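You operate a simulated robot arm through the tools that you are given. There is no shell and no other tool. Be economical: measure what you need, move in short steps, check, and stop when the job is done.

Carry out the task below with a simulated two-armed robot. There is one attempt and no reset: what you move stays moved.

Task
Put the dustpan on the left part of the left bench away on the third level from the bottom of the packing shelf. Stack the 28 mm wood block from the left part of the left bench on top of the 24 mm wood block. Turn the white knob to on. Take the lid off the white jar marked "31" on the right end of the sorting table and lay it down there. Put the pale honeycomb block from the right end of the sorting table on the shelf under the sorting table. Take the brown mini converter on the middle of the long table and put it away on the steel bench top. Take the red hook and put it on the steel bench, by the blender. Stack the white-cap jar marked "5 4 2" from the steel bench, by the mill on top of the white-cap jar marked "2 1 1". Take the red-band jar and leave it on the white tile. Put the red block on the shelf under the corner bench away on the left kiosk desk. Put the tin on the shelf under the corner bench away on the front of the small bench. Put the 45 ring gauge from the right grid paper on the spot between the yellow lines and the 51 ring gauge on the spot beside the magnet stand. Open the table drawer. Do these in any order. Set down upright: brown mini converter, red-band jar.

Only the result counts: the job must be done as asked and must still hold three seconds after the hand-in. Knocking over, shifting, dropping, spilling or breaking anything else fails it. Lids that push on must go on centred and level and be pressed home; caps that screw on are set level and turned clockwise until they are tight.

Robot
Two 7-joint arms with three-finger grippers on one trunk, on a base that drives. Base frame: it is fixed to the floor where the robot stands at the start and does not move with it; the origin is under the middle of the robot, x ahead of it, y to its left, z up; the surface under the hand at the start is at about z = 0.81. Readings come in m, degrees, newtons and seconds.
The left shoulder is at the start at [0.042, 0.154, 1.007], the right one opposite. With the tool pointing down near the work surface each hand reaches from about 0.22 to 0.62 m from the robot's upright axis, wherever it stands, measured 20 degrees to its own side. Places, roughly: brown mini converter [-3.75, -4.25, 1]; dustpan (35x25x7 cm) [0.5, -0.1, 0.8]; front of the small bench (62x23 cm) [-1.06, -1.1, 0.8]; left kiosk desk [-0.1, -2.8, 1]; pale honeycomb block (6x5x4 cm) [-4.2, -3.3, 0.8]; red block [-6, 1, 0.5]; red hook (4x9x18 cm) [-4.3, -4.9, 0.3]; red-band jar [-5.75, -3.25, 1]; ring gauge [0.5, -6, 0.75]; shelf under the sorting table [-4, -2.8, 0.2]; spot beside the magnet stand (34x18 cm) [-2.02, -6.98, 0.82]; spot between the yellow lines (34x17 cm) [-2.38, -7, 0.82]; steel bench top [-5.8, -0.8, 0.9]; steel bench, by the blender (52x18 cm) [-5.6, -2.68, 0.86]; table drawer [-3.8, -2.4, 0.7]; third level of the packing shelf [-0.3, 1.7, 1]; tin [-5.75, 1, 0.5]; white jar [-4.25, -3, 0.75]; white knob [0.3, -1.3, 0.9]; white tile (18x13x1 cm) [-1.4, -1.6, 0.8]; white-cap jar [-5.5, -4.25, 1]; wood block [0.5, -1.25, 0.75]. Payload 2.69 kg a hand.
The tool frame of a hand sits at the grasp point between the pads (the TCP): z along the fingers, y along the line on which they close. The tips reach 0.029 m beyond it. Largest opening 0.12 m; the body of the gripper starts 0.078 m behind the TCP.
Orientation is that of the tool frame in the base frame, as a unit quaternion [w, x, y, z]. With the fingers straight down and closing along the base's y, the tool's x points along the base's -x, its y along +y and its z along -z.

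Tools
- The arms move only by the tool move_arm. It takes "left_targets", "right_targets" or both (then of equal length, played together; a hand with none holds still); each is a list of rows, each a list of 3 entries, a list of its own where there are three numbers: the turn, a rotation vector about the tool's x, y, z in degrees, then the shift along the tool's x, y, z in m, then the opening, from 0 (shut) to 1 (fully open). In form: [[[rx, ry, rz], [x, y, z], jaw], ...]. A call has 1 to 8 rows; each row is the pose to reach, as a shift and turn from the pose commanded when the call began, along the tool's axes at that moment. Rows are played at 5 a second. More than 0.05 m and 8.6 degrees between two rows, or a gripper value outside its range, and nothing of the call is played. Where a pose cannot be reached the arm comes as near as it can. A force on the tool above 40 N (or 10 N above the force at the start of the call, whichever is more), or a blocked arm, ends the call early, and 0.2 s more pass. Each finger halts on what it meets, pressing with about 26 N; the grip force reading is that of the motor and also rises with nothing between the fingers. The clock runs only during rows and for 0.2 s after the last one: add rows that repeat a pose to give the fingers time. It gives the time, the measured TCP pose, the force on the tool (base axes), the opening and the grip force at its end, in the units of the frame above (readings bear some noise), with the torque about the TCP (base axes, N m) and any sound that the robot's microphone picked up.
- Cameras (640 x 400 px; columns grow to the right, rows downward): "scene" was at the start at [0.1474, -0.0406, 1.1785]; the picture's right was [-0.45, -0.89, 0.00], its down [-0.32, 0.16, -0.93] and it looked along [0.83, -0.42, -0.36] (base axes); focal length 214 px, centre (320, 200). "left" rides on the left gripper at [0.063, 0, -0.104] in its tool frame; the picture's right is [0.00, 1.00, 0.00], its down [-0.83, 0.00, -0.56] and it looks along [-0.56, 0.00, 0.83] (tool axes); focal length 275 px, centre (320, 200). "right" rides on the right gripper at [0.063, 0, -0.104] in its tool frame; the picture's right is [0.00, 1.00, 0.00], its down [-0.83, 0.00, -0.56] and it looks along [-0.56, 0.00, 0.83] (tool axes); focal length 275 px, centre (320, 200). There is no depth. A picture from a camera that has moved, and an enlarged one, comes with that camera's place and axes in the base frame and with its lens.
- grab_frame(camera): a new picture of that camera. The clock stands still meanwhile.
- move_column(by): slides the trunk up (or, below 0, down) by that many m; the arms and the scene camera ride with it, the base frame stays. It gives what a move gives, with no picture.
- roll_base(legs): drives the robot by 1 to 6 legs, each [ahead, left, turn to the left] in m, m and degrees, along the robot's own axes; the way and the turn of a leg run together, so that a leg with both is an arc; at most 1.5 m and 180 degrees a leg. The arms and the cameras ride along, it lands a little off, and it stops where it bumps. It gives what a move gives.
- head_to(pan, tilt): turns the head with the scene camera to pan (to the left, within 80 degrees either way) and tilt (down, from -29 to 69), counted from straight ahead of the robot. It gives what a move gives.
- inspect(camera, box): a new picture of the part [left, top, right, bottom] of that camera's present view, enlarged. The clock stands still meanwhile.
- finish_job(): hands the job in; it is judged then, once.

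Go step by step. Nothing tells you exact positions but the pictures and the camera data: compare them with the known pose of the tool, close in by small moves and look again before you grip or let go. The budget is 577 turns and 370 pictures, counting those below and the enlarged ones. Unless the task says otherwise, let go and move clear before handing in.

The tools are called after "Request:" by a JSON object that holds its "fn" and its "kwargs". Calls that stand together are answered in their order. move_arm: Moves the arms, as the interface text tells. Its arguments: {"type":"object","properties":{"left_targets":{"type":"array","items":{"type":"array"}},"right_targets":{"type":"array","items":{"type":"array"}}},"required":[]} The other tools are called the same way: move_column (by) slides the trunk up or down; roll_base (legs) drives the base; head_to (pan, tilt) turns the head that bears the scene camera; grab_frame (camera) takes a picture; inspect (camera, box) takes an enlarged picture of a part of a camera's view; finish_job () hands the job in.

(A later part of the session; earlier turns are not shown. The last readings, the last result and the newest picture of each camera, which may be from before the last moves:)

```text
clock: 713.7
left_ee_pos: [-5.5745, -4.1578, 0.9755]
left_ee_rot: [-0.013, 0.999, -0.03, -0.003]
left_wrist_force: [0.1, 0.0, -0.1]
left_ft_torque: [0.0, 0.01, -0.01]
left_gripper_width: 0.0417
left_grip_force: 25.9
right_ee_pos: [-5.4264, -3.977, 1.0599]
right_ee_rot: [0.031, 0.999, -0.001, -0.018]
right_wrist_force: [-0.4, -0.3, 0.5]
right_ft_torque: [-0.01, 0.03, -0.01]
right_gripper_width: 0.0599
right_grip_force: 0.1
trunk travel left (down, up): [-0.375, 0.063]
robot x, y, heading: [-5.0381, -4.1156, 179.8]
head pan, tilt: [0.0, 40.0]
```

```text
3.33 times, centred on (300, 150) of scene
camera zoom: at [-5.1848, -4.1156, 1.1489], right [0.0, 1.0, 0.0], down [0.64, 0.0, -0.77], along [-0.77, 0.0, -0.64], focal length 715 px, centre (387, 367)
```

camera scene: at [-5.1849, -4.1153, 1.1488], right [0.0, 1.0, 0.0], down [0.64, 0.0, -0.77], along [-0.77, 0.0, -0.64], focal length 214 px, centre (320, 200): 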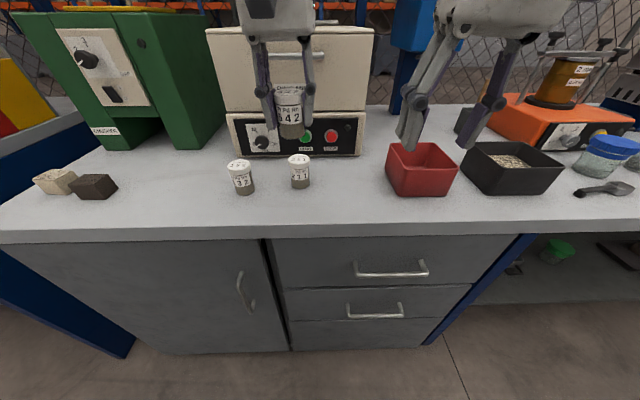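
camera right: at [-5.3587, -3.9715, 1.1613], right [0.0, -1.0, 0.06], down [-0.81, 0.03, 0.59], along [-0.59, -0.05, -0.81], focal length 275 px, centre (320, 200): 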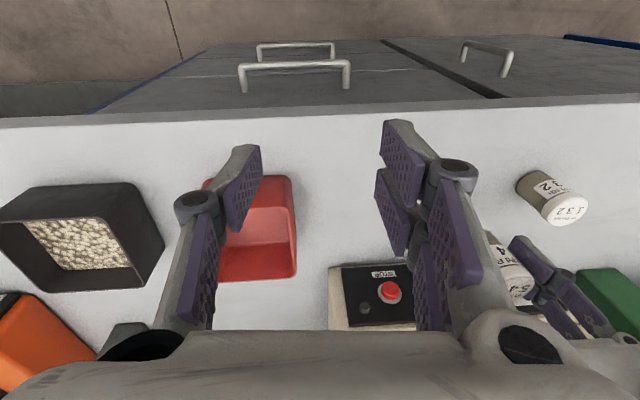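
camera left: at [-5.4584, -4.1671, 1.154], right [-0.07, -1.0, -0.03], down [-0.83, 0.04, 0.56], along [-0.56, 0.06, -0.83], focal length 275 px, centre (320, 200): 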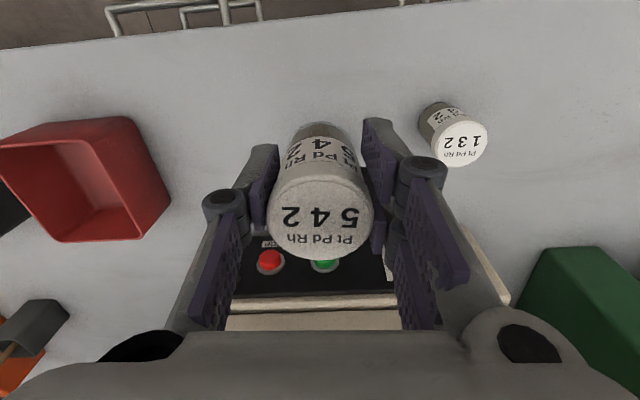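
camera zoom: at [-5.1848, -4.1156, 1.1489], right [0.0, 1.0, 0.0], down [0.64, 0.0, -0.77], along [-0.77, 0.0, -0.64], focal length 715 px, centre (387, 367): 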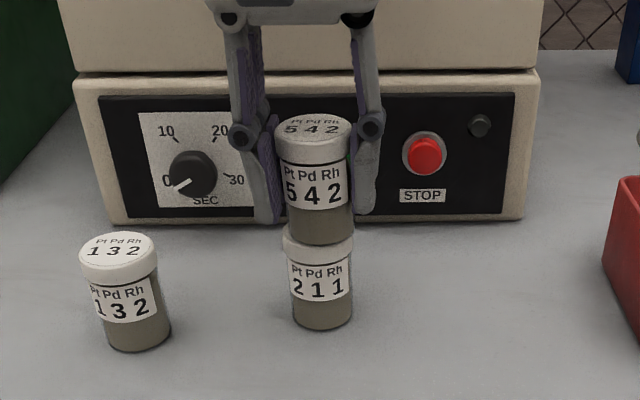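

Touching. Press slightly and release.

Request:
{"fn": "move_arm", "kwargs": {"left_targets": [[[0, 0, 0], [0, 0, 0.0015], 0.2], [[0, 0, 0], [0, 0, 0.0015], 0.2]]}}

Request:
{"fn": "move_arm", "kwargs": {"left_targets": [[[0, 0, 0], [0, 0, 0], 0.38], [[0, 0, 0], [0, 0, 0], 0.45], [[0, 0, 0], [0, 0, 0], 0.55], [[0, 0, 0], [0, 0, -0.03], 0.55], [[0, 0, 0], [0, 0, -0.06], 0.55], [[0, 0, 0], [0, 0, -0.09], 0.55], [[0, 0, 0], [0.04, 0, -0.1], 0.55], [[0, 0, 0], [0.08, 0, -0.1], 0.55]]}}

Request:
{"fn": "grab_frame", "kwargs": {"camera": "scene"}}

```text
clock: 714.3
left_ee_pos: [-5.5738, -4.1583, 0.9738]
left_ee_rot: [-0.014, 0.999, -0.03, -0.004]
left_wrist_force: [-1.9, -2.3, 10.1]
left_ft_torque: [-0.3, 0.14, -0.02]
left_gripper_width: 0.0417
left_grip_force: 26.0
right_ee_pos: [-5.4256, -3.9776, 1.0611]
right_ee_rot: [0.03, 0.999, -0.002, -0.019]
right_wrist_force: [-0.2, 0.0, -0.4]
right_ft_torque: [0.02, 0.01, -0.03]
right_gripper_width: 0.06
right_grip_force: 0.1
trunk travel left (down, up): [-0.375, 0.063]
robot x, y, heading: [-5.034, -4.1184, 179.5]
head pan, tilt: [0.0, 40.0]
```

```text
clock: 716.1
left_ee_pos: [-5.4941, -4.1652, 1.0748]
left_ee_rot: [-0.015, 0.999, -0.031, -0.004]
left_wrist_force: [-1.3, -0.3, -0.7]
left_ft_torque: [0.02, -0.01, 0.02]
left_gripper_width: 0.0662
left_grip_force: 0.1
left hand out of reach, approached as far as the arm can: row 4, 5, 6
right_ee_pos: [-5.4257, -3.9787, 1.0599]
right_ee_rot: [0.031, 0.999, -0.001, -0.02]
right_wrist_force: [0.0, -1.1, -0.5]
right_ft_torque: [0.03, 0.0, 0.02]
right_gripper_width: 0.0599
right_grip_force: 0.0
trunk travel left (down, up): [-0.375, 0.063]
robot x, y, heading: [-5.0363, -4.1184, 179.9]
head pan, tilt: [0.0, 40.0]
```

```text
82 pictures are left
camera scene: at [-5.1845, -4.1168, 1.1489], right [0.0, 1.0, 0.0], down [0.64, 0.0, -0.77], along [-0.77, 0.0, -0.64], focal length 214 px, centre (320, 200)
```

scene: 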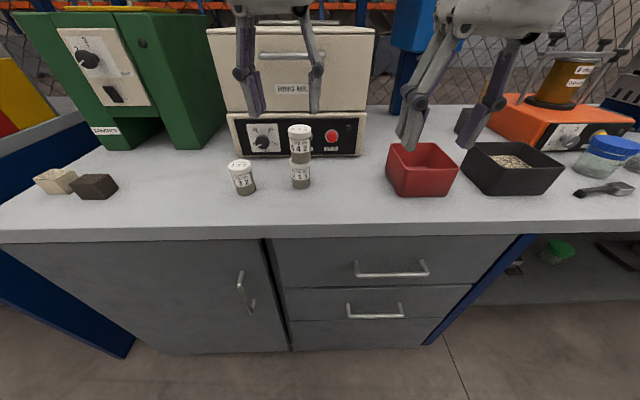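

Stacked. Next northward: look for the hook around y≈-3.4 and take the red-band jar.

Request:
{"fn": "roll_base", "kwargs": {"legs": [[-0.15, 0, 0], [0, -0.65, 0]]}}

Request:
{"fn": "head_to", "kwargs": {"pan": 0, "tilt": 48}}

Request:
{"fn": "grab_frame", "kwargs": {"camera": "scene"}}

```text
clock: 722.4
left_ee_pos: [-5.3452, -3.5238, 1.0741]
left_ee_rot: [-0.013, 0.999, -0.032, -0.003]
left_wrist_force: [0.3, 0.7, -0.3]
left_ft_torque: [0.01, -0.03, 0.02]
left_gripper_width: 0.066
left_grip_force: 0.0
right_ee_pos: [-5.2784, -3.3366, 1.0592]
right_ee_rot: [0.03, 0.999, -0.001, -0.018]
right_wrist_force: [0.3, -0.3, 0.2]
right_ft_torque: [-0.03, 0.0, -0.03]
right_gripper_width: 0.0603
right_grip_force: 0.1
trunk travel left (down, up): [-0.375, 0.063]
robot x, y, heading: [-4.8887, -3.4792, 179.9]
head pan, tilt: [0.0, 40.0]
```

```text
clock: 723.1
left_ee_pos: [-5.345, -3.5257, 1.0746]
left_ee_rot: [-0.012, 0.999, -0.031, -0.003]
left_wrist_force: [-0.7, 0.1, 0.0]
left_ft_torque: [-0.01, 0.02, -0.01]
left_gripper_width: 0.066
left_grip_force: 0.0
right_ee_pos: [-5.2779, -3.3368, 1.059]
right_ee_rot: [0.03, 0.999, -0.001, -0.019]
right_wrist_force: [0.2, -0.1, 0.9]
right_ft_torque: [-0.02, 0.03, -0.01]
right_gripper_width: 0.0601
right_grip_force: 0.0
trunk travel left (down, up): [-0.375, 0.063]
robot x, y, heading: [-4.8866, -3.4754, 180.0]
head pan, tilt: [0.0, 48.0]
```

```text
81 pictures are left
camera scene: at [-5.0302, -3.4756, 1.1374], right [0.0, 1.0, 0.0], down [0.74, 0.0, -0.67], along [-0.67, 0.0, -0.74], focal length 214 px, centre (320, 200)
```

scene: 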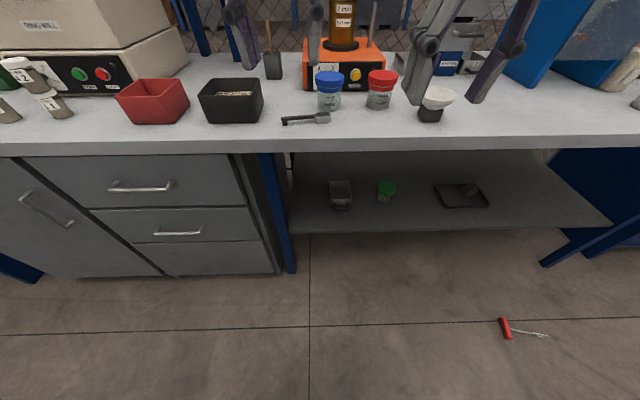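

Found it: the hook lies on the floor at ≈(-5.255,-2.62), rod pointing +y. I move in front of it and lower the trunk.

Request:
{"fn": "move_arm", "kwargs": {"left_targets": [[[0, 0, 0], [0.04, 0, 0], 0.5], [[0, 0, 0], [0.08, 0, 0], 0.5], [[0, 0, 0], [0.11, 0, 0], 0.5]]}}

Request:
{"fn": "roll_base", "kwargs": {"legs": [[0, -0.95, 0], [0.03, 0, 0]]}}

Request:
{"fn": "move_column", "kwargs": {"by": -0.37}}

Request:
{"fn": "head_to", "kwargs": {"pan": 0, "tilt": 50}}

Request:
{"fn": "grab_frame", "kwargs": {"camera": "scene"}}

```text
clock: 723.9
left_ee_pos: [-5.2343, -3.5311, 1.073]
left_ee_rot: [-0.014, 0.999, -0.031, -0.004]
left_wrist_force: [0.3, 0.1, -0.2]
left_ft_torque: [-0.04, 0.0, 0.01]
left_gripper_width: 0.0599
left_grip_force: 0.1
right_ee_pos: [-5.2775, -3.338, 1.0606]
right_ee_rot: [0.03, 0.999, -0.001, -0.019]
right_wrist_force: [-0.1, -0.5, 0.1]
right_ft_torque: [-0.02, 0.01, -0.02]
right_gripper_width: 0.0599
right_grip_force: 0.1
trunk travel left (down, up): [-0.375, 0.063]
robot x, y, heading: [-4.8893, -3.476, 180.0]
head pan, tilt: [0.0, 48.0]
```

```text
clock: 732.0
left_ee_pos: [-5.2586, -2.5724, 1.0721]
left_ee_rot: [-0.013, 0.999, -0.039, -0.001]
left_wrist_force: [-0.8, 0.5, -1.0]
left_ft_torque: [-0.03, -0.05, 0.02]
left_gripper_width: 0.0597
left_grip_force: 0.0
right_ee_pos: [-5.2979, -2.3786, 1.0596]
right_ee_rot: [0.031, 0.999, -0.009, -0.019]
right_wrist_force: [-1.0, -0.3, -0.2]
right_ft_torque: [0.01, -0.05, 0.02]
right_gripper_width: 0.0603
right_grip_force: 0.1
trunk travel left (down, up): [-0.375, 0.063]
robot x, y, heading: [-4.91, -2.5296, 179.1]
head pan, tilt: [0.0, 48.0]
```

```text
clock: 734.3
left_ee_pos: [-5.2838, -2.5754, 0.8174]
left_ee_rot: [-0.039, 0.999, 0.006, 0.018]
left_wrist_force: [-17.1, -2.1, -17.7]
left_ft_torque: [0.23, -0.64, -0.15]
left_gripper_width: 0.06
left_grip_force: 0.1
right_ee_pos: [-5.3004, -2.3802, 0.7956]
right_ee_rot: [0.032, 0.999, -0.009, -0.013]
right_wrist_force: [0.3, 0.6, 1.2]
right_ft_torque: [0.05, 0.01, 0.0]
right_gripper_width: 0.0604
right_grip_force: 0.0
trunk travel left (down, up): [-0.116, 0.322]
robot x, y, heading: [-4.9074, -2.5205, 179.1]
head pan, tilt: [0.0, 48.0]
stopped: the force on the tool passed its limit at 78 N (the readings are from after the stop); the commanded pose is now the measured one
```

```text
clock: 734.9
left_ee_pos: [-5.2844, -2.5753, 0.8192]
left_ee_rot: [-0.04, 0.999, 0.007, 0.017]
left_wrist_force: [-30.3, 0.7, -24.1]
left_ft_torque: [-0.27, -1.66, 0.24]
left_gripper_width: 0.06
left_grip_force: 0.0
right_ee_pos: [-5.301, -2.3792, 0.7964]
right_ee_rot: [0.031, 0.999, -0.01, -0.012]
right_wrist_force: [-0.2, -1.0, -0.1]
right_ft_torque: [0.01, -0.01, 0.01]
right_gripper_width: 0.0602
right_grip_force: 0.1
trunk travel left (down, up): [-0.116, 0.322]
robot x, y, heading: [-4.9073, -2.5249, 179.1]
head pan, tilt: [0.0, 50.0]
```

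```text
80 pictures are left
camera scene: at [-5.1396, -2.5256, 0.8653], right [-0.06, 1.0, 0.0], down [0.69, 0.04, -0.72], along [-0.72, -0.04, -0.69], focal length 214 px, centre (320, 200)
```

scene: 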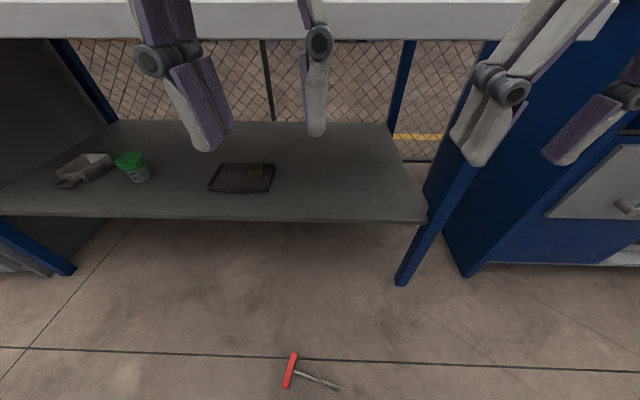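

The left hand is squeezed against the robot itself as the torso leans. I move it left/outward, then continue lowering.

Request:
{"fn": "move_arm", "kwargs": {"left_targets": [[[0, 0, 0], [-0.02, 0.03, 0], 0.5], [[0, 0, 0], [-0.04, 0.06, 0.01], 0.5], [[0, 0, 0], [-0.05, 0.1, 0.03], 0.5], [[0, 0, 0], [-0.05, 0.13, 0.06], 0.5], [[0, 0, 0], [-0.05, 0.14, 0.1], 0.5]], "right_targets": [[[0, 0, 0], [0, -0.03, 0], 0.5], [[0, 0, 0], [0, -0.06, 0], 0.5], [[0, 0, 0], [0, -0.09, 0], 0.5], [[0, 0, 0], [0, -0.1, 0], 0.5], [[0, 0, 0], [0, -0.1, 0], 0.5]]}}

Request:
{"fn": "move_column", "kwargs": {"by": -0.11}}

Request:
{"fn": "grab_frame", "kwargs": {"camera": "scene"}}

```text
clock: 736.1
left_ee_pos: [-5.3272, -2.7099, 0.7083]
left_ee_rot: [-0.041, 0.999, 0.003, 0.017]
left_wrist_force: [0.4, -0.6, 1.4]
left_ft_torque: [-0.01, 0.02, -0.02]
left_gripper_width: 0.06
left_grip_force: 0.0
right_ee_pos: [-5.3007, -2.2796, 0.7864]
right_ee_rot: [0.031, 0.999, -0.01, -0.013]
right_wrist_force: [-0.8, 0.3, -0.2]
right_ft_torque: [-0.01, -0.03, -0.01]
right_gripper_width: 0.0604
right_grip_force: 0.0
trunk travel left (down, up): [-0.116, 0.322]
robot x, y, heading: [-4.914, -2.5208, 179.1]
head pan, tilt: [0.0, 50.0]
```

```text
clock: 737.6
left_ee_pos: [-5.3274, -2.7068, 0.5966]
left_ee_rot: [-0.042, 0.999, 0.003, 0.018]
left_wrist_force: [-0.5, 0.1, -0.5]
left_ft_torque: [-0.01, 0.0, -0.01]
left_gripper_width: 0.0598
left_grip_force: 0.0
right_ee_pos: [-5.3312, -2.2788, 0.6559]
right_ee_rot: [0.033, 0.999, -0.011, 0.029]
right_wrist_force: [0.3, 0.2, -0.6]
right_ft_torque: [-0.04, 0.02, 0.0]
right_gripper_width: 0.06
right_grip_force: 0.0
trunk travel left (down, up): [-0.006, 0.432]
robot x, y, heading: [-4.9106, -2.5258, 178.9]
head pan, tilt: [0.0, 50.0]
```

```text
79 pictures are left
camera scene: at [-5.1688, -2.5191, 0.7459], right [0.02, 1.0, 0.0], down [0.77, -0.01, -0.64], along [-0.64, 0.01, -0.77], focal length 214 px, centre (320, 200)
```

scene: 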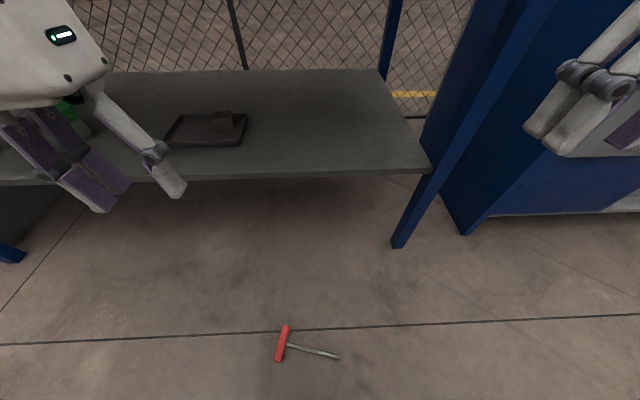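

Hook handle: bar from (-5.293,-2.615) to (-5.207,-2.635). Back up 12 cm for clearance, then bring the left hand over it.

Request:
{"fn": "roll_base", "kwargs": {"legs": [[-0.12, 0, 0.8]]}}

Request:
{"fn": "move_arm", "kwargs": {"left_targets": [[[0, 0, 0], [-0.01, -0.02, 0.04], 0.5], [[0, 0, 0], [-0.02, -0.04, 0.08], 0.5], [[0, 0, 0], [-0.025, -0.06, 0.12], 0.5], [[0, 0, 0], [-0.025, -0.075, 0.165], 0.5], [[0, 0, 0], [-0.025, -0.075, 0.21], 0.5], [[0, 0, 0], [-0.025, -0.075, 0.255], 0.5], [[0, 0, 0], [-0.025, -0.075, 0.3], 0.5], [[0, 0, 0], [-0.025, -0.075, 0.345], 0.5]]}}

Request:
{"fn": "grab_frame", "kwargs": {"camera": "left"}}

```text
clock: 738.8
left_ee_pos: [-5.2069, -2.7151, 0.5957]
left_ee_rot: [-0.04, 0.999, 0.011, 0.016]
left_wrist_force: [-0.6, -0.3, -0.4]
left_ft_torque: [-0.02, 0.0, 0.0]
left_gripper_width: 0.0601
left_grip_force: 0.1
right_ee_pos: [-5.2173, -2.286, 0.6551]
right_ee_rot: [0.031, 0.999, -0.003, 0.03]
right_wrist_force: [-0.3, -0.3, -0.2]
right_ft_torque: [0.0, -0.03, 0.02]
right_gripper_width: 0.0602
right_grip_force: 0.0
trunk travel left (down, up): [-0.006, 0.432]
robot x, y, heading: [-4.7946, -2.5248, 180.2]
head pan, tilt: [0.0, 50.0]
```

```text
clock: 740.6
left_ee_pos: [-5.2218, -2.6109, 0.2555]
left_ee_rot: [-0.041, 0.999, 0.013, 0.016]
left_wrist_force: [0.8, -0.4, -0.2]
left_ft_torque: [0.01, 0.02, 0.0]
left_gripper_width: 0.0598
left_grip_force: 0.0
right_ee_pos: [-5.2164, -2.2865, 0.6548]
right_ee_rot: [0.031, 0.999, -0.003, 0.029]
right_wrist_force: [0.0, -0.1, 0.5]
right_ft_torque: [0.0, 0.02, -0.01]
right_gripper_width: 0.0601
right_grip_force: 0.1
trunk travel left (down, up): [-0.006, 0.432]
robot x, y, heading: [-4.7911, -2.5235, 179.6]
head pan, tilt: [0.0, 50.0]
```

```text
78 pictures are left
camera left: at [-5.1622, -2.6161, 0.3619], right [0.02, -1.0, -0.08], down [-0.85, -0.06, 0.53], along [-0.53, 0.06, -0.85], focal length 275 px, centre (320, 200)
```

left: 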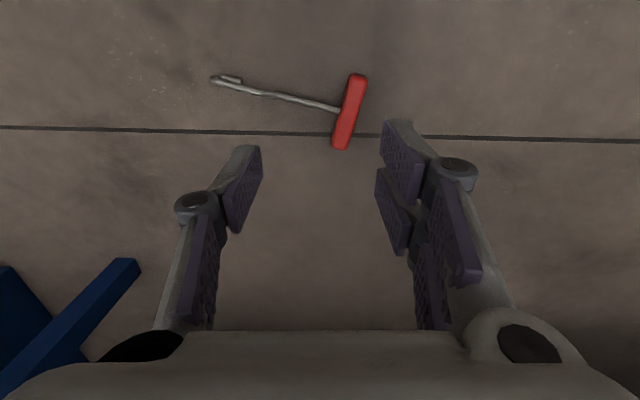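

Request:
{"fn": "move_arm", "kwargs": {"left_targets": [[[0, 0, 7], [-0.004, 0.01, 0.045], 0.5], [[0, 0, 13.5], [-0.008, 0.019, 0.09], 0.5], [[0, 0, 13.5], [-0.012, 0.028, 0.135], 0.5], [[0, 0, 13.5], [-0.016, 0.0375, 0.165], 0.5]]}}

Request:
{"fn": "grab_frame", "kwargs": {"camera": "left"}}

```text
clock: 741.6
left_ee_pos: [-5.2321, -2.6358, 0.0889]
left_ee_rot: [-0.042, 0.993, -0.107, 0.012]
left_wrist_force: [-0.2, -0.4, -0.2]
left_ft_torque: [-0.02, 0.0, -0.01]
left_gripper_width: 0.0598
left_grip_force: 0.0
right_ee_pos: [-5.2182, -2.2873, 0.6556]
right_ee_rot: [0.031, 0.999, -0.002, 0.03]
right_wrist_force: [0.7, 0.1, -1.1]
right_ft_torque: [-0.01, -0.01, 0.0]
right_gripper_width: 0.06
right_grip_force: 0.1
trunk travel left (down, up): [-0.006, 0.432]
robot x, y, heading: [-4.7894, -2.5251, 179.8]
head pan, tilt: [0.0, 50.0]
```

```text
77 pictures are left
camera left: at [-5.174, -2.6562, 0.1933], right [-0.22, -0.97, -0.09], down [-0.83, 0.14, 0.54], along [-0.52, 0.19, -0.84], focal length 275 px, centre (320, 200)
```

left: 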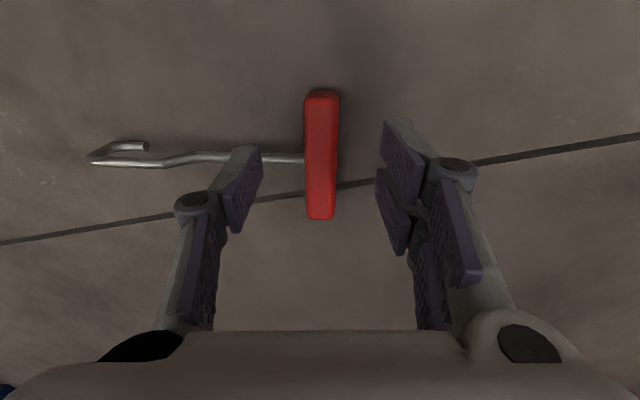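

Request:
{"fn": "move_arm", "kwargs": {"left_targets": [[[0, 0, 0], [0.007, 0, 0.03], 0.5], [[0, 0, 0], [0.007, 0, 0.05], 0.5], [[0, 0, 0], [0.007, 0, 0.054], 0.4], [[0, 0, 0], [0.007, 0, 0.054], 0.2], [[0, 0, 0], [0.007, 0, 0.054], 0], [[0, 0, 0], [0.007, 0, 0.054], 0]]}}

Request:
{"fn": "grab_frame", "kwargs": {"camera": "left"}}

```text
clock: 743.0
left_ee_pos: [-5.2243, -2.6344, 0.0366]
left_ee_rot: [-0.042, 0.993, -0.105, 0.012]
left_wrist_force: [-0.4, -0.4, 0.9]
left_ft_torque: [-0.08, -0.01, 0.01]
left_gripper_width: 0.0219
left_grip_force: 26.7
right_ee_pos: [-5.2177, -2.2869, 0.6542]
right_ee_rot: [0.032, 0.999, -0.003, 0.028]
right_wrist_force: [-0.1, -0.4, -0.2]
right_ft_torque: [0.01, -0.01, 0.01]
right_gripper_width: 0.0601
right_grip_force: 0.1
trunk travel left (down, up): [-0.006, 0.432]
robot x, y, heading: [-4.7901, -2.5245, 180.1]
head pan, tilt: [0.0, 50.0]
```

```text
76 pictures are left
camera left: at [-5.1649, -2.6547, 0.1421], right [-0.21, -0.97, -0.09], down [-0.83, 0.13, 0.54], along [-0.52, 0.19, -0.84], focal length 275 px, centre (320, 200)
```

left: 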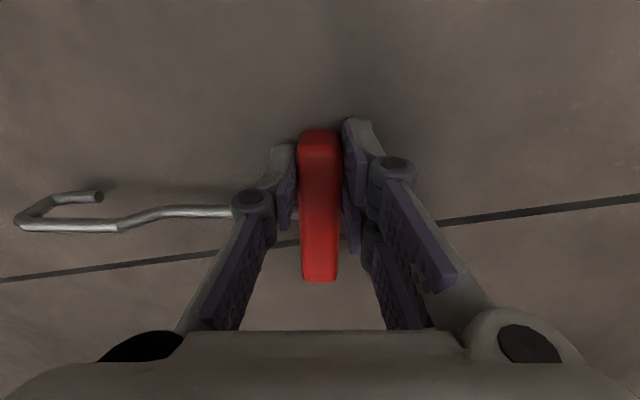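

Hook gripped by its handle. Lift and raise the trunk.

Request:
{"fn": "move_arm", "kwargs": {"left_targets": [[[0, 0, 0], [0, 0, -0.03], 0], [[0, 0, 0], [0, 0, -0.075], 0], [[0, 0, 0], [0, 0, -0.12], 0], [[0, 0, 0], [0, 0, -0.165], 0], [[0, 0, 0], [0, 0, -0.21], 0], [[0, 0, 0], [0, 0, -0.255], 0], [[0, 0, 0], [0, 0, -0.3], 0], [[0, 0, 0], [0, 0, -0.345], 0]]}}

Request:
{"fn": "move_column", "kwargs": {"by": 0.37}}

Request:
{"fn": "move_arm", "kwargs": {"left_targets": [[[0, 0, 0], [0, 0, -0.045], 0], [[0, 0, 0], [0, 0, -0.09], 0], [[0, 0, 0], [0, 0.01, -0.135], 0], [[0, 0, 0], [0, 0.02, -0.18], 0], [[0, 0, 0], [0, 0.03, -0.225], 0], [[0, 0, 0], [0, 0.03, -0.27], 0], [[0, 0, 0], [0, 0.03, -0.3], 0]]}}

Request:
{"fn": "head_to", "kwargs": {"pan": 5, "tilt": 30}}

Request:
{"fn": "grab_frame", "kwargs": {"camera": "scene"}}

```text
clock: 744.8
left_ee_pos: [-5.2217, -2.6534, 0.2852]
left_ee_rot: [-0.046, 0.993, -0.106, 0.019]
left_wrist_force: [-0.1, -0.9, -1.6]
left_ft_torque: [-0.03, -0.06, 0.0]
left_gripper_width: 0.0217
left_grip_force: 25.9
left hand out of reach, approached as far as the arm can: row 6, 7, 8
right_ee_pos: [-5.2176, -2.2866, 0.6541]
right_ee_rot: [0.032, 0.999, -0.003, 0.029]
right_wrist_force: [0.7, 0.0, -0.7]
right_ft_torque: [-0.01, 0.0, 0.0]
right_gripper_width: 0.0599
right_grip_force: 0.0
trunk travel left (down, up): [-0.006, 0.432]
robot x, y, heading: [-4.7905, -2.5242, 179.6]
head pan, tilt: [0.0, 50.0]
```

```text
clock: 748.4
left_ee_pos: [-5.2268, -2.6506, 0.6554]
left_ee_rot: [-0.043, 0.993, -0.106, 0.013]
left_wrist_force: [-0.7, 0.0, -0.2]
left_ft_torque: [-0.05, -0.06, 0.0]
left_gripper_width: 0.0219
left_grip_force: 26.1
right_ee_pos: [-5.2185, -2.2872, 1.0244]
right_ee_rot: [0.032, 0.999, -0.004, 0.03]
right_wrist_force: [-0.1, 0.3, 0.0]
right_ft_torque: [0.03, -0.01, -0.02]
right_gripper_width: 0.06
right_grip_force: 0.2
trunk travel left (down, up): [-0.376, 0.062]
robot x, y, heading: [-4.7901, -2.5252, 180.0]
head pan, tilt: [0.0, 50.0]
```

```text
clock: 750.0
left_ee_pos: [-5.2425, -2.7069, 0.954]
left_ee_rot: [-0.042, 0.993, -0.106, 0.012]
left_wrist_force: [-0.1, -0.2, -1.7]
left_ft_torque: [-0.08, -0.02, 0.03]
left_gripper_width: 0.0216
left_grip_force: 26.1
right_ee_pos: [-5.2184, -2.2864, 1.0255]
right_ee_rot: [0.031, 0.999, -0.003, 0.03]
right_wrist_force: [0.3, 0.0, 0.2]
right_ft_torque: [-0.03, -0.03, -0.01]
right_gripper_width: 0.06
right_grip_force: 0.0
trunk travel left (down, up): [-0.376, 0.062]
robot x, y, heading: [-4.794, -2.5297, 179.8]
head pan, tilt: [0.0, 50.0]
```

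```text
clock: 750.8
left_ee_pos: [-5.2434, -2.7065, 0.9535]
left_ee_rot: [-0.042, 0.993, -0.106, 0.013]
left_wrist_force: [-0.1, -0.4, -1.0]
left_ft_torque: [-0.05, -0.06, -0.01]
left_gripper_width: 0.0217
left_grip_force: 26.1
right_ee_pos: [-5.2172, -2.2868, 1.0255]
right_ee_rot: [0.032, 0.999, -0.003, 0.029]
right_wrist_force: [-0.5, 0.6, 0.0]
right_ft_torque: [0.01, -0.01, 0.02]
right_gripper_width: 0.0602
right_grip_force: 0.0
trunk travel left (down, up): [-0.376, 0.062]
robot x, y, heading: [-4.792, -2.5274, 179.7]
head pan, tilt: [5.0, 30.0]
```

```text
75 pictures are left
camera scene: at [-4.9436, -2.5324, 1.1656], right [-0.09, 1.0, 0.0], down [0.5, 0.04, -0.87], along [-0.86, -0.07, -0.5], focal length 214 px, centre (320, 200)
```

scene: 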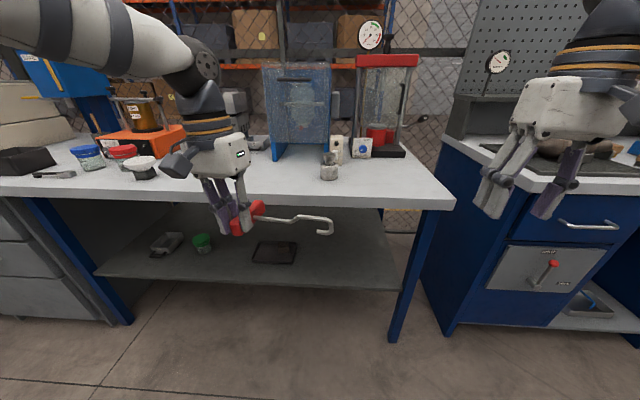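

The hook is held horizontally. The spot by the blender is centred at (-5.6,-2.68); I'll lay the hook with its handle at ≈(-5.59,-2.85), rod toward +y. Approach.

Request:
{"fn": "move_arm", "kwargs": {"left_targets": [[[0, 0, 0], [0, 0, -0.03], 0], [[0, 0, 0], [0, 0, -0.05], 0]]}}

Request:
{"fn": "roll_base", "kwargs": {"legs": [[0.2, 0.15, 0]]}}

Request:
{"fn": "move_arm", "kwargs": {"left_targets": [[[0, 0, 0], [-0.04, 0, 0], 0], [[0, 0, 0], [-0.08, 0, 0], 0], [[0, 0, 0], [-0.12, 0, 0], 0], [[0, 0, 0], [-0.145, 0, 0], 0]]}}

Request:
{"fn": "grab_frame", "kwargs": {"camera": "scene"}}

```text
clock: 751.4
left_ee_pos: [-5.2433, -2.7104, 1.0036]
left_ee_rot: [-0.043, 0.993, -0.106, 0.012]
left_wrist_force: [-0.5, 0.1, -1.5]
left_ft_torque: [-0.07, -0.05, 0.0]
left_gripper_width: 0.0217
left_grip_force: 25.9
right_ee_pos: [-5.2164, -2.2864, 1.0247]
right_ee_rot: [0.032, 0.999, -0.003, 0.029]
right_wrist_force: [0.9, 0.3, -0.3]
right_ft_torque: [0.01, -0.03, -0.03]
right_gripper_width: 0.0601
right_grip_force: 0.1
trunk travel left (down, up): [-0.376, 0.062]
robot x, y, heading: [-4.7911, -2.5232, 179.9]
head pan, tilt: [5.0, 30.0]
```

```text
clock: 753.2
left_ee_pos: [-5.4378, -2.865, 1.0025]
left_ee_rot: [-0.043, 0.994, -0.103, 0.012]
left_wrist_force: [-0.3, -0.7, -2.2]
left_ft_torque: [-0.02, -0.04, -0.03]
left_gripper_width: 0.0216
left_grip_force: 25.8
right_ee_pos: [-5.4161, -2.4398, 1.025]
right_ee_rot: [0.031, 0.999, 0.001, 0.029]
right_wrist_force: [-0.5, 0.7, 0.9]
right_ft_torque: [0.01, -0.04, -0.01]
right_gripper_width: 0.0598
right_grip_force: 0.1
trunk travel left (down, up): [-0.376, 0.062]
robot x, y, heading: [-4.9838, -2.6757, -180.0]
head pan, tilt: [5.0, 30.0]
```

```text
clock: 754.2
left_ee_pos: [-5.5429, -2.8388, 0.9945]
left_ee_rot: [-0.042, 0.994, -0.103, 0.013]
left_wrist_force: [0.6, 0.6, -1.8]
left_ft_torque: [-0.08, -0.03, 0.0]
left_gripper_width: 0.0215
left_grip_force: 26.2
left hand out of reach, approached as far as the arm can: row 3, 4
right_ee_pos: [-5.4156, -2.4395, 1.0252]
right_ee_rot: [0.031, 0.999, 0.001, 0.03]
right_wrist_force: [0.1, 0.3, 0.1]
right_ft_torque: [0.0, 0.01, 0.0]
right_gripper_width: 0.0599
right_grip_force: 0.0
trunk travel left (down, up): [-0.376, 0.062]
robot x, y, heading: [-4.9858, -2.6786, -179.6]
head pan, tilt: [5.0, 30.0]
```

```text
74 pictures are left
camera scene: at [-5.139, -2.6838, 1.1657], right [-0.09, 1.0, 0.0], down [0.5, 0.05, -0.87], along [-0.86, -0.08, -0.5], focal length 214 px, centre (320, 200)
```

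scene: 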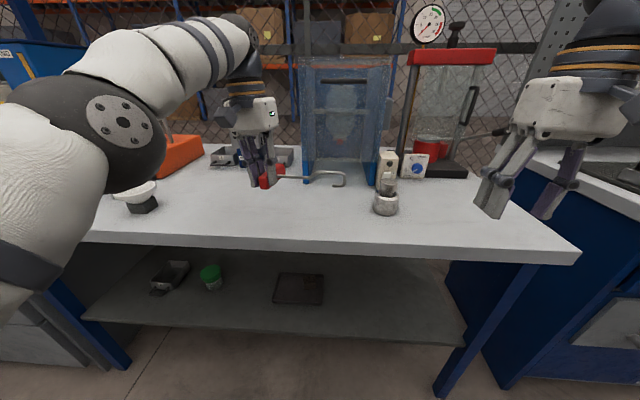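

Request:
{"fn": "roll_base", "kwargs": {"legs": [[0.04, 0, 0]]}}

Request:
{"fn": "move_arm", "kwargs": {"left_targets": [[[0, 0, 0], [0, 0, 0.03], 0], [[0, 0, 0], [0, 0, 0.055], 0], [[0, 0, 0], [0, 0, 0.075], 0]]}}

Request:
{"fn": "grab_frame", "kwargs": {"camera": "scene"}}

```text
clock: 755.1
left_ee_pos: [-5.582, -2.8389, 0.9926]
left_ee_rot: [-0.043, 0.994, -0.104, 0.012]
left_wrist_force: [-0.5, 0.0, -1.7]
left_ft_torque: [-0.03, -0.06, 0.0]
left_gripper_width: 0.0219
left_grip_force: 25.9
right_ee_pos: [-5.4544, -2.4384, 1.0244]
right_ee_rot: [0.032, 0.999, -0.001, 0.029]
right_wrist_force: [-0.5, 0.2, -0.2]
right_ft_torque: [-0.01, -0.04, 0.0]
right_gripper_width: 0.0599
right_grip_force: 0.1
trunk travel left (down, up): [-0.376, 0.062]
robot x, y, heading: [-5.0249, -2.6774, -179.8]
head pan, tilt: [5.0, 30.0]
```

```text
clock: 755.9
left_ee_pos: [-5.5796, -2.8334, 0.9227]
left_ee_rot: [-0.043, 0.994, -0.103, 0.013]
left_wrist_force: [-0.2, 0.0, -1.5]
left_ft_torque: [-0.03, -0.04, 0.06]
left_gripper_width: 0.0218
left_grip_force: 26.0
right_ee_pos: [-5.4529, -2.4385, 1.0248]
right_ee_rot: [0.031, 0.999, 0.001, 0.03]
right_wrist_force: [-0.6, 0.2, 0.6]
right_ft_torque: [0.01, 0.01, 0.01]
right_gripper_width: 0.0603
right_grip_force: 0.2
trunk travel left (down, up): [-0.376, 0.062]
robot x, y, heading: [-5.0267, -2.677, -179.7]
head pan, tilt: [5.0, 30.0]
```

```text
73 pictures are left
camera scene: at [-5.1783, -2.6837, 1.1656], right [-0.09, 1.0, 0.0], down [0.5, 0.05, -0.87], along [-0.86, -0.08, -0.5], focal length 214 px, centre (320, 200)
```

scene: 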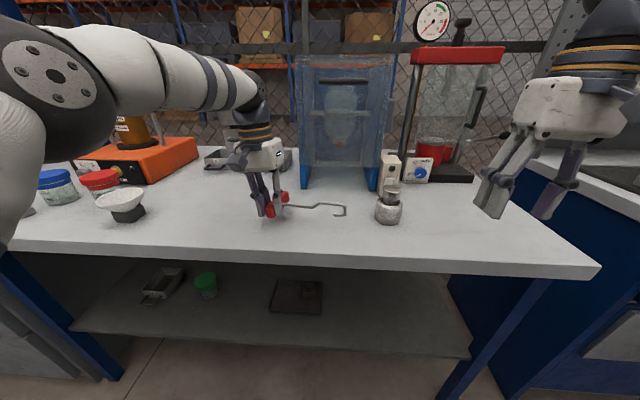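

Request:
{"fn": "move_arm", "kwargs": {"left_targets": [[[0, 0, 0], [0, 0, 0.012], 0], [[0, 0, 0], [0, 0, 0.018], 0], [[0, 0, 0], [0, 0, 0.022], 0], [[0, 0, 0], [0, 0, 0.025], 0]]}}

```text
clock: 756.9
left_ee_pos: [-5.5791, -2.8323, 0.8974]
left_ee_rot: [-0.042, 0.994, -0.103, 0.009]
left_wrist_force: [-1.9, -2.6, 9.4]
left_ft_torque: [-0.09, 0.46, 0.05]
left_gripper_width: 0.0218
left_grip_force: 26.3
right_ee_pos: [-5.4525, -2.439, 1.0256]
right_ee_rot: [0.031, 0.999, 0.0, 0.028]
right_wrist_force: [-0.6, -0.5, 0.7]
right_ft_torque: [0.01, -0.03, 0.01]
right_gripper_width: 0.0598
right_grip_force: 0.1
trunk travel left (down, up): [-0.376, 0.062]
robot x, y, heading: [-5.0279, -2.6721, -179.7]
head pan, tilt: [5.0, 30.0]
```

Contact. Release and rise.

Request:
{"fn": "move_arm", "kwargs": {"left_targets": [[[0, 0, 0], [0, 0, -0.001], 0.25], [[0, 0, 0], [0, 0, -0.001], 0.4], [[0, 0, 0], [0, 0, -0.001], 0.4], [[0, 0, 0], [0, 0, -0.03], 0.4], [[0, 0, 0], [0, 0, -0.065], 0.4], [[0, 0, 0], [0.03, 0, -0.1], 0.4], [[0, 0, 0], [0.07, 0, -0.12], 0.4], [[0, 0, 0], [0.11, 0, -0.14], 0.4]]}}

Request:
{"fn": "grab_frame", "kwargs": {"camera": "scene"}}

```text
clock: 758.7
left_ee_pos: [-5.478, -2.8686, 1.0332]
left_ee_rot: [-0.043, 0.994, -0.104, 0.011]
left_wrist_force: [-0.6, -0.1, 0.5]
left_ft_torque: [0.07, -0.01, -0.01]
left_gripper_width: 0.048
left_grip_force: 0.0
right_ee_pos: [-5.4532, -2.4403, 1.0254]
right_ee_rot: [0.031, 0.999, 0.0, 0.028]
right_wrist_force: [-0.4, 0.2, -0.9]
right_ft_torque: [0.04, -0.02, -0.01]
right_gripper_width: 0.06
right_grip_force: 0.0
trunk travel left (down, up): [-0.376, 0.062]
robot x, y, heading: [-5.025, -2.6778, -179.8]
head pan, tilt: [5.0, 30.0]
```

```text
72 pictures are left
camera scene: at [-5.1777, -2.685, 1.1657], right [-0.09, 1.0, 0.0], down [0.5, 0.05, -0.87], along [-0.86, -0.08, -0.5], focal length 214 px, centre (320, 200)
```

scene: 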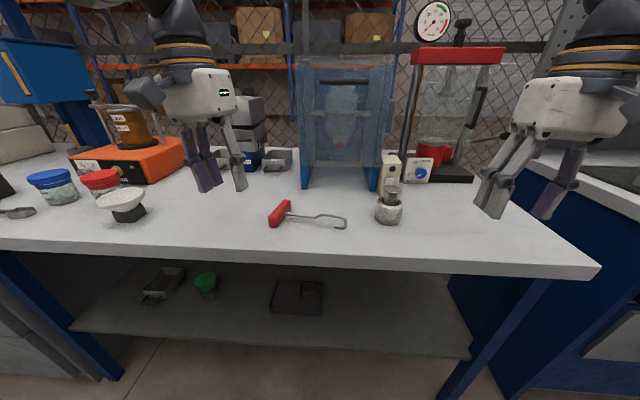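

Hook is in place. Now the red-band jar at ≈(-5.60,-3.26): back off, strafe left and look closer.

Request:
{"fn": "roll_base", "kwargs": {"legs": [[-0.08, 0, 0], [0, 0.42, 0]]}}

Request:
{"fn": "grab_frame", "kwargs": {"camera": "left"}}

Request:
{"fn": "inspect", "kwargs": {"camera": "scene", "box": [200, 110, 440, 260]}}

```text
clock: 763.1
left_ee_pos: [-5.3979, -3.2882, 1.0335]
left_ee_rot: [-0.043, 0.994, -0.103, 0.011]
left_wrist_force: [-0.8, -0.8, 0.0]
left_ft_torque: [-0.03, 0.0, -0.02]
left_gripper_width: 0.0483
left_grip_force: 0.0
right_ee_pos: [-5.373, -2.8597, 1.0244]
right_ee_rot: [0.03, 0.999, 0.001, 0.03]
right_wrist_force: [-0.4, -0.6, 0.6]
right_ft_torque: [-0.02, 0.02, 0.03]
right_gripper_width: 0.06
right_grip_force: 0.1
trunk travel left (down, up): [-0.376, 0.062]
robot x, y, heading: [-4.9465, -3.0951, -179.5]
head pan, tilt: [5.0, 30.0]
```

```text
71 pictures are left
camera left: at [-5.3387, -3.3065, 1.1378], right [-0.21, -0.97, -0.09], down [-0.83, 0.13, 0.54], along [-0.52, 0.18, -0.84], focal length 275 px, centre (320, 200)
```

left: 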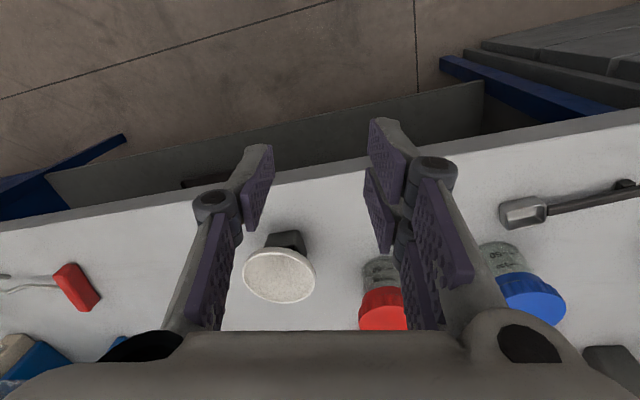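

```text
2.67 times, centred on (320, 185) of scene
camera zoom: at [-5.0974, -3.1033, 1.1657], right [-0.09, 1.0, 0.0], down [0.5, 0.05, -0.87], along [-0.86, -0.08, -0.5], focal length 572 px, centre (320, 240)
```

zoom: 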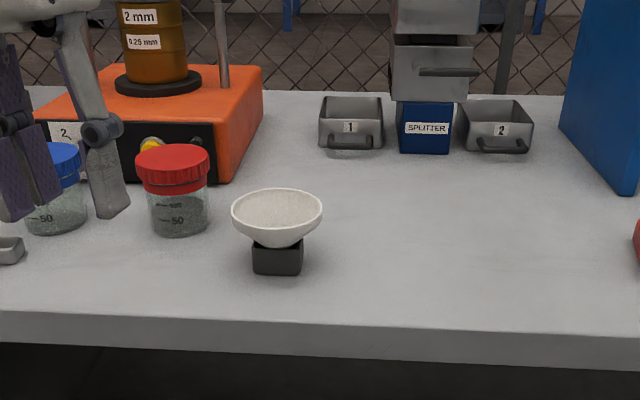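

The red-banded jar stands at ≈(-5.634,-3.308), cap top z≈0.947, well clear of the funnel and blue jar. Drive ahead and level the left hand over it.

Request:
{"fn": "roll_base", "kwargs": {"legs": [[0.16, 0, -0.5]]}}

Request:
{"fn": "move_arm", "kwargs": {"left_targets": [[[-2, 0, -4], [-0.02, 0, -0.01], 0.6], [[-4, 0, -8], [-0.04, 0.005, -0.01], 0.8], [[-5, 0, -12], [-0.06, 0.01, 0.0], 0.95], [[-5, 0, -12], [-0.075, 0.015, 0.0], 0.95]]}}

Request:
{"fn": "grab_frame", "kwargs": {"camera": "left"}}

```text
clock: 764.5
left_ee_pos: [-5.5598, -3.2813, 1.0328]
left_ee_rot: [-0.043, 0.993, -0.108, 0.012]
left_wrist_force: [-0.3, 0.3, -0.9]
left_ft_torque: [0.01, -0.04, -0.03]
left_gripper_width: 0.0476
left_grip_force: 0.1
right_ee_pos: [-5.5306, -2.8543, 1.0253]
right_ee_rot: [0.032, 0.999, -0.005, 0.029]
right_wrist_force: [0.0, -0.2, 0.6]
right_ft_torque: [0.0, -0.05, 0.03]
right_gripper_width: 0.0601
right_grip_force: 0.1
trunk travel left (down, up): [-0.376, 0.062]
robot x, y, heading: [-5.1022, -3.096, 179.3]
head pan, tilt: [5.0, 30.0]
```

```text
clock: 765.5
left_ee_pos: [-5.6351, -3.2786, 1.0313]
left_ee_rot: [0.003, 1.0, -0.004, 0.011]
left_wrist_force: [1.0, 0.1, 0.7]
left_ft_torque: [0.01, -0.03, -0.03]
left_gripper_width: 0.114
left_grip_force: 0.1
right_ee_pos: [-5.5315, -2.854, 1.0252]
right_ee_rot: [0.031, 0.999, -0.006, 0.03]
right_wrist_force: [-0.7, -0.6, -0.6]
right_ft_torque: [0.0, -0.03, 0.01]
right_gripper_width: 0.06
right_grip_force: 0.0
trunk travel left (down, up): [-0.376, 0.062]
robot x, y, heading: [-5.1089, -3.0948, 179.7]
head pan, tilt: [5.0, 30.0]
```

```text
69 pictures are left
camera left: at [-5.5742, -3.2773, 1.1375], right [-0.01, -1.0, 0.01], down [-0.84, 0.01, 0.54], along [-0.54, 0.0, -0.84], focal length 275 px, centre (320, 200)
```

left: 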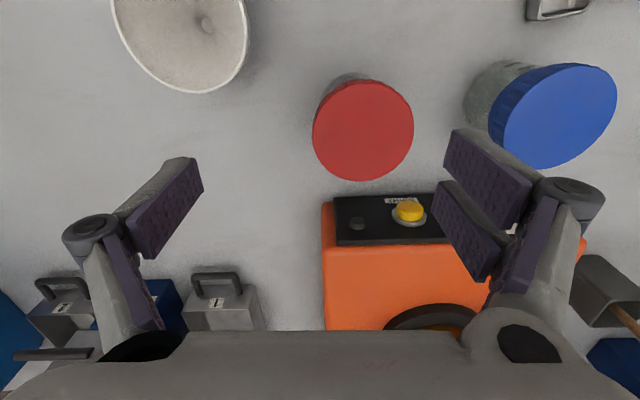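

Request:
{"fn": "move_arm", "kwargs": {"left_targets": [[[0, 0, 0], [-0.002, 0.0295, 0.02], 0.85], [[0, 0, 0], [-0.003, 0.0295, 0.06], 0.85], [[0, 0, 0], [-0.003, 0.0295, 0.09], 0.85], [[0, 0, 0], [-0.003, 0.0295, 0.107], 0.85]]}}

Request:
{"fn": "inspect", "kwargs": {"camera": "scene", "box": [150, 80, 350, 240]}}

```text
clock: 766.5
left_ee_pos: [-5.6379, -3.3086, 0.9237]
left_ee_rot: [0.003, 1.0, -0.004, 0.012]
left_wrist_force: [1.1, -0.3, 0.8]
left_ft_torque: [0.01, 0.02, -0.02]
left_gripper_width: 0.1019
left_grip_force: 0.1
right_ee_pos: [-5.5299, -2.8536, 1.0253]
right_ee_rot: [0.033, 0.999, -0.005, 0.03]
right_wrist_force: [0.0, 0.1, 0.1]
right_ft_torque: [0.02, 0.0, -0.02]
right_gripper_width: 0.0602
right_grip_force: 0.0
trunk travel left (down, up): [-0.376, 0.062]
robot x, y, heading: [-5.1031, -3.0971, 179.8]
head pan, tilt: [5.0, 30.0]
```

```text
2.50 times, centred on (250, 160) of scene
camera zoom: at [-5.2576, -3.1012, 1.1657], right [-0.08, 1.0, 0.0], down [0.5, 0.04, -0.87], along [-0.86, -0.07, -0.5], focal length 536 px, centre (495, 300)
```

zoom: 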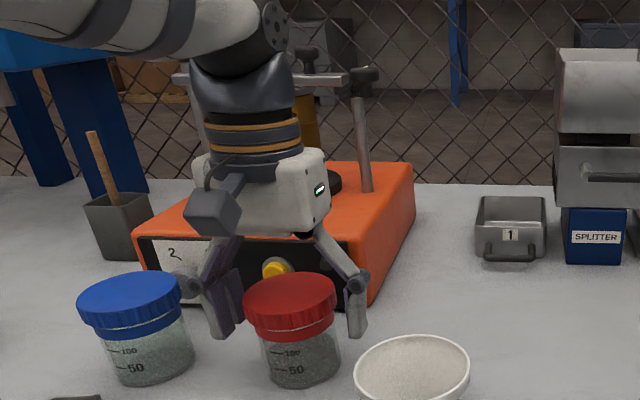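

Request:
{"fn": "move_arm", "kwargs": {"left_targets": [[[0, 0, 0], [0, 0, 0], 0.65], [[0, 0, 0], [0, 0, 0], 0.5], [[0, 0, 0], [0, 0, 0], 0.45], [[0, 0, 0], [0, 0, 0], 0.45]]}}

Request:
{"fn": "grab_frame", "kwargs": {"camera": "left"}}

```text
clock: 767.5
left_ee_pos: [-5.6372, -3.3106, 0.9238]
left_ee_rot: [0.002, 1.0, -0.004, 0.011]
left_wrist_force: [0.5, -2.2, 0.5]
left_ft_torque: [-0.01, -0.03, 0.01]
left_gripper_width: 0.0727
left_grip_force: 26.2
right_ee_pos: [-5.5304, -2.8544, 1.026]
right_ee_rot: [0.031, 0.999, -0.004, 0.03]
right_wrist_force: [-0.2, -0.6, 0.4]
right_ft_torque: [0.03, 0.03, 0.01]
right_gripper_width: 0.06
right_grip_force: 0.1
trunk travel left (down, up): [-0.376, 0.062]
robot x, y, heading: [-5.1003, -3.097, 179.6]
head pan, tilt: [5.0, 30.0]
```

```text
67 pictures are left
camera left: at [-5.5768, -3.3077, 1.0304], right [-0.01, -1.0, 0.0], down [-0.84, 0.01, 0.54], along [-0.54, 0.0, -0.84], focal length 275 px, centre (320, 200)
```

left: 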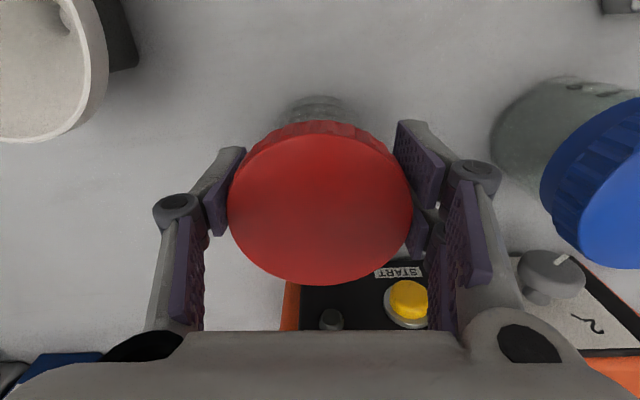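

Gripped. Lift, retract and back off.

Request:
{"fn": "move_arm", "kwargs": {"left_targets": [[[0, 0, 0], [0, 0, -0.02], 0.45], [[0, 0, 0], [0, 0, -0.06], 0.45], [[0, 0, 0], [0, 0, -0.1], 0.45], [[0, 0, 0], [0.03, 0, -0.13], 0.45], [[0, 0, 0], [0.07, 0, -0.14], 0.45], [[0, 0, 0], [0.11, 0, -0.15], 0.45]]}}

Request:
{"fn": "roll_base", "kwargs": {"legs": [[-0.2, 0, 0]]}}

Request:
{"fn": "grab_frame", "kwargs": {"camera": "scene"}}

```text
clock: 768.9
left_ee_pos: [-5.5271, -3.3111, 1.0778]
left_ee_rot: [0.004, 1.0, -0.005, 0.01]
left_wrist_force: [0.5, 0.8, -0.7]
left_ft_torque: [-0.02, 0.03, -0.01]
left_gripper_width: 0.0727
left_grip_force: 25.7
right_ee_pos: [-5.5298, -2.8549, 1.0246]
right_ee_rot: [0.032, 0.999, -0.005, 0.029]
right_wrist_force: [-0.2, 0.5, 0.5]
right_ft_torque: [0.0, 0.0, 0.0]
right_gripper_width: 0.0598
right_grip_force: 0.0
trunk travel left (down, up): [-0.376, 0.062]
robot x, y, heading: [-5.1063, -3.0944, 179.7]
head pan, tilt: [5.0, 30.0]
```

```text
clock: 770.5
left_ee_pos: [-5.3298, -3.3117, 1.0771]
left_ee_rot: [0.002, 1.0, -0.005, 0.011]
left_wrist_force: [0.7, -1.0, 0.0]
left_ft_torque: [0.01, 0.01, -0.02]
left_gripper_width: 0.0726
left_grip_force: 26.3
right_ee_pos: [-5.3318, -2.8555, 1.0248]
right_ee_rot: [0.031, 0.999, -0.004, 0.029]
right_wrist_force: [0.2, -0.6, -0.1]
right_ft_torque: [-0.03, -0.02, 0.0]
right_gripper_width: 0.0601
right_grip_force: 0.1
trunk travel left (down, up): [-0.376, 0.062]
robot x, y, heading: [-4.9066, -3.0945, 179.7]
head pan, tilt: [5.0, 30.0]
```

```text
66 pictures are left
camera scene: at [-5.0595, -3.1026, 1.1658], right [-0.08, 1.0, 0.0], down [0.5, 0.04, -0.87], along [-0.86, -0.07, -0.5], focal length 214 px, centre (320, 200)
```

scene: 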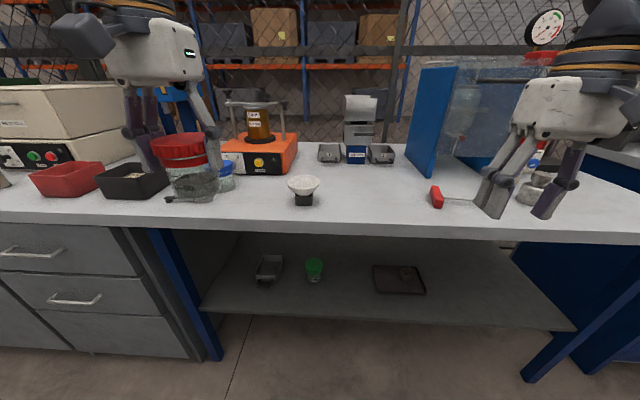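

Jar held upright. I keep facing -x: strafe north to y≈0.05, then reverse east to x≈-3.15, past the rack.

Request:
{"fn": "roll_base", "kwargs": {"legs": [[0, -1.1, 0.3], [0, -1.1, 0], [0, -0.95, 0]]}}

Request:
{"fn": "roll_base", "kwargs": {"legs": [[-0.9, 0, 0], [-0.85, 0, 0]]}}

Request:
{"fn": "head_to", "kwargs": {"pan": 45, "tilt": 18}}

Request:
{"fn": "grab_frame", "kwargs": {"camera": "scene"}}

```text
clock: 794.7
left_ee_pos: [-5.226, -0.1343, 1.0766]
left_ee_rot: [0.004, 0.998, -0.056, 0.012]
left_wrist_force: [0.6, 0.0, -1.2]
left_ft_torque: [0.0, -0.03, 0.0]
left_gripper_width: 0.072
left_grip_force: 26.1
right_ee_pos: [-5.1798, 0.3195, 1.0261]
right_ee_rot: [0.035, 0.997, -0.058, 0.027]
right_wrist_force: [0.9, 0.2, -0.1]
right_ft_torque: [0.04, 0.01, -0.04]
right_gripper_width: 0.06
right_grip_force: 0.0
trunk travel left (down, up): [-0.376, 0.062]
robot x, y, heading: [-4.78, 0.0331, 173.2]
head pan, tilt: [5.0, 30.0]
```

```text
clock: 803.6
left_ee_pos: [-3.4682, -0.3233, 1.0758]
left_ee_rot: [0.003, 0.999, -0.043, 0.011]
left_wrist_force: [0.1, 0.4, 0.0]
left_ft_torque: [-0.01, -0.01, 0.0]
left_gripper_width: 0.0718
left_grip_force: 26.2
right_ee_pos: [-3.4364, 0.133, 1.0241]
right_ee_rot: [0.033, 0.998, -0.044, 0.029]
right_wrist_force: [-0.2, 0.4, 0.0]
right_ft_torque: [-0.02, 0.0, 0.04]
right_gripper_width: 0.0601
right_grip_force: 0.1
trunk travel left (down, up): [-0.376, 0.062]
robot x, y, heading: [-3.0294, -0.1396, 175.3]
head pan, tilt: [5.0, 30.0]
```

```text
clock: 804.7
left_ee_pos: [-3.4692, -0.3219, 1.0771]
left_ee_rot: [0.003, 0.999, -0.042, 0.01]
left_wrist_force: [-0.1, 0.5, -0.8]
left_ft_torque: [0.0, 0.0, 0.03]
left_gripper_width: 0.0717
left_grip_force: 25.8
right_ee_pos: [-3.4367, 0.1322, 1.0244]
right_ee_rot: [0.034, 0.998, -0.044, 0.029]
right_wrist_force: [0.1, -0.3, 1.2]
right_ft_torque: [0.01, -0.01, -0.02]
right_gripper_width: 0.0602
right_grip_force: 0.2
trunk travel left (down, up): [-0.376, 0.062]
robot x, y, heading: [-3.0322, -0.1392, 175.1]
head pan, tilt: [45.0, 18.0]
```

```text
65 pictures are left
camera scene: at [-3.1647, -0.1942, 1.1849], right [-0.65, 0.76, 0.0], down [0.24, 0.2, -0.95], along [-0.73, -0.61, -0.31], focal length 214 px, centre (320, 200)
```

scene: 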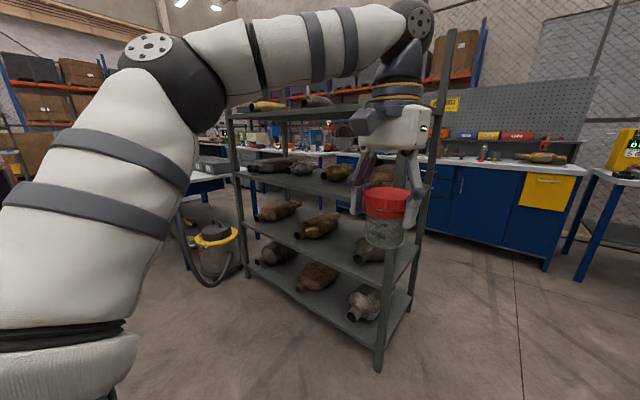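

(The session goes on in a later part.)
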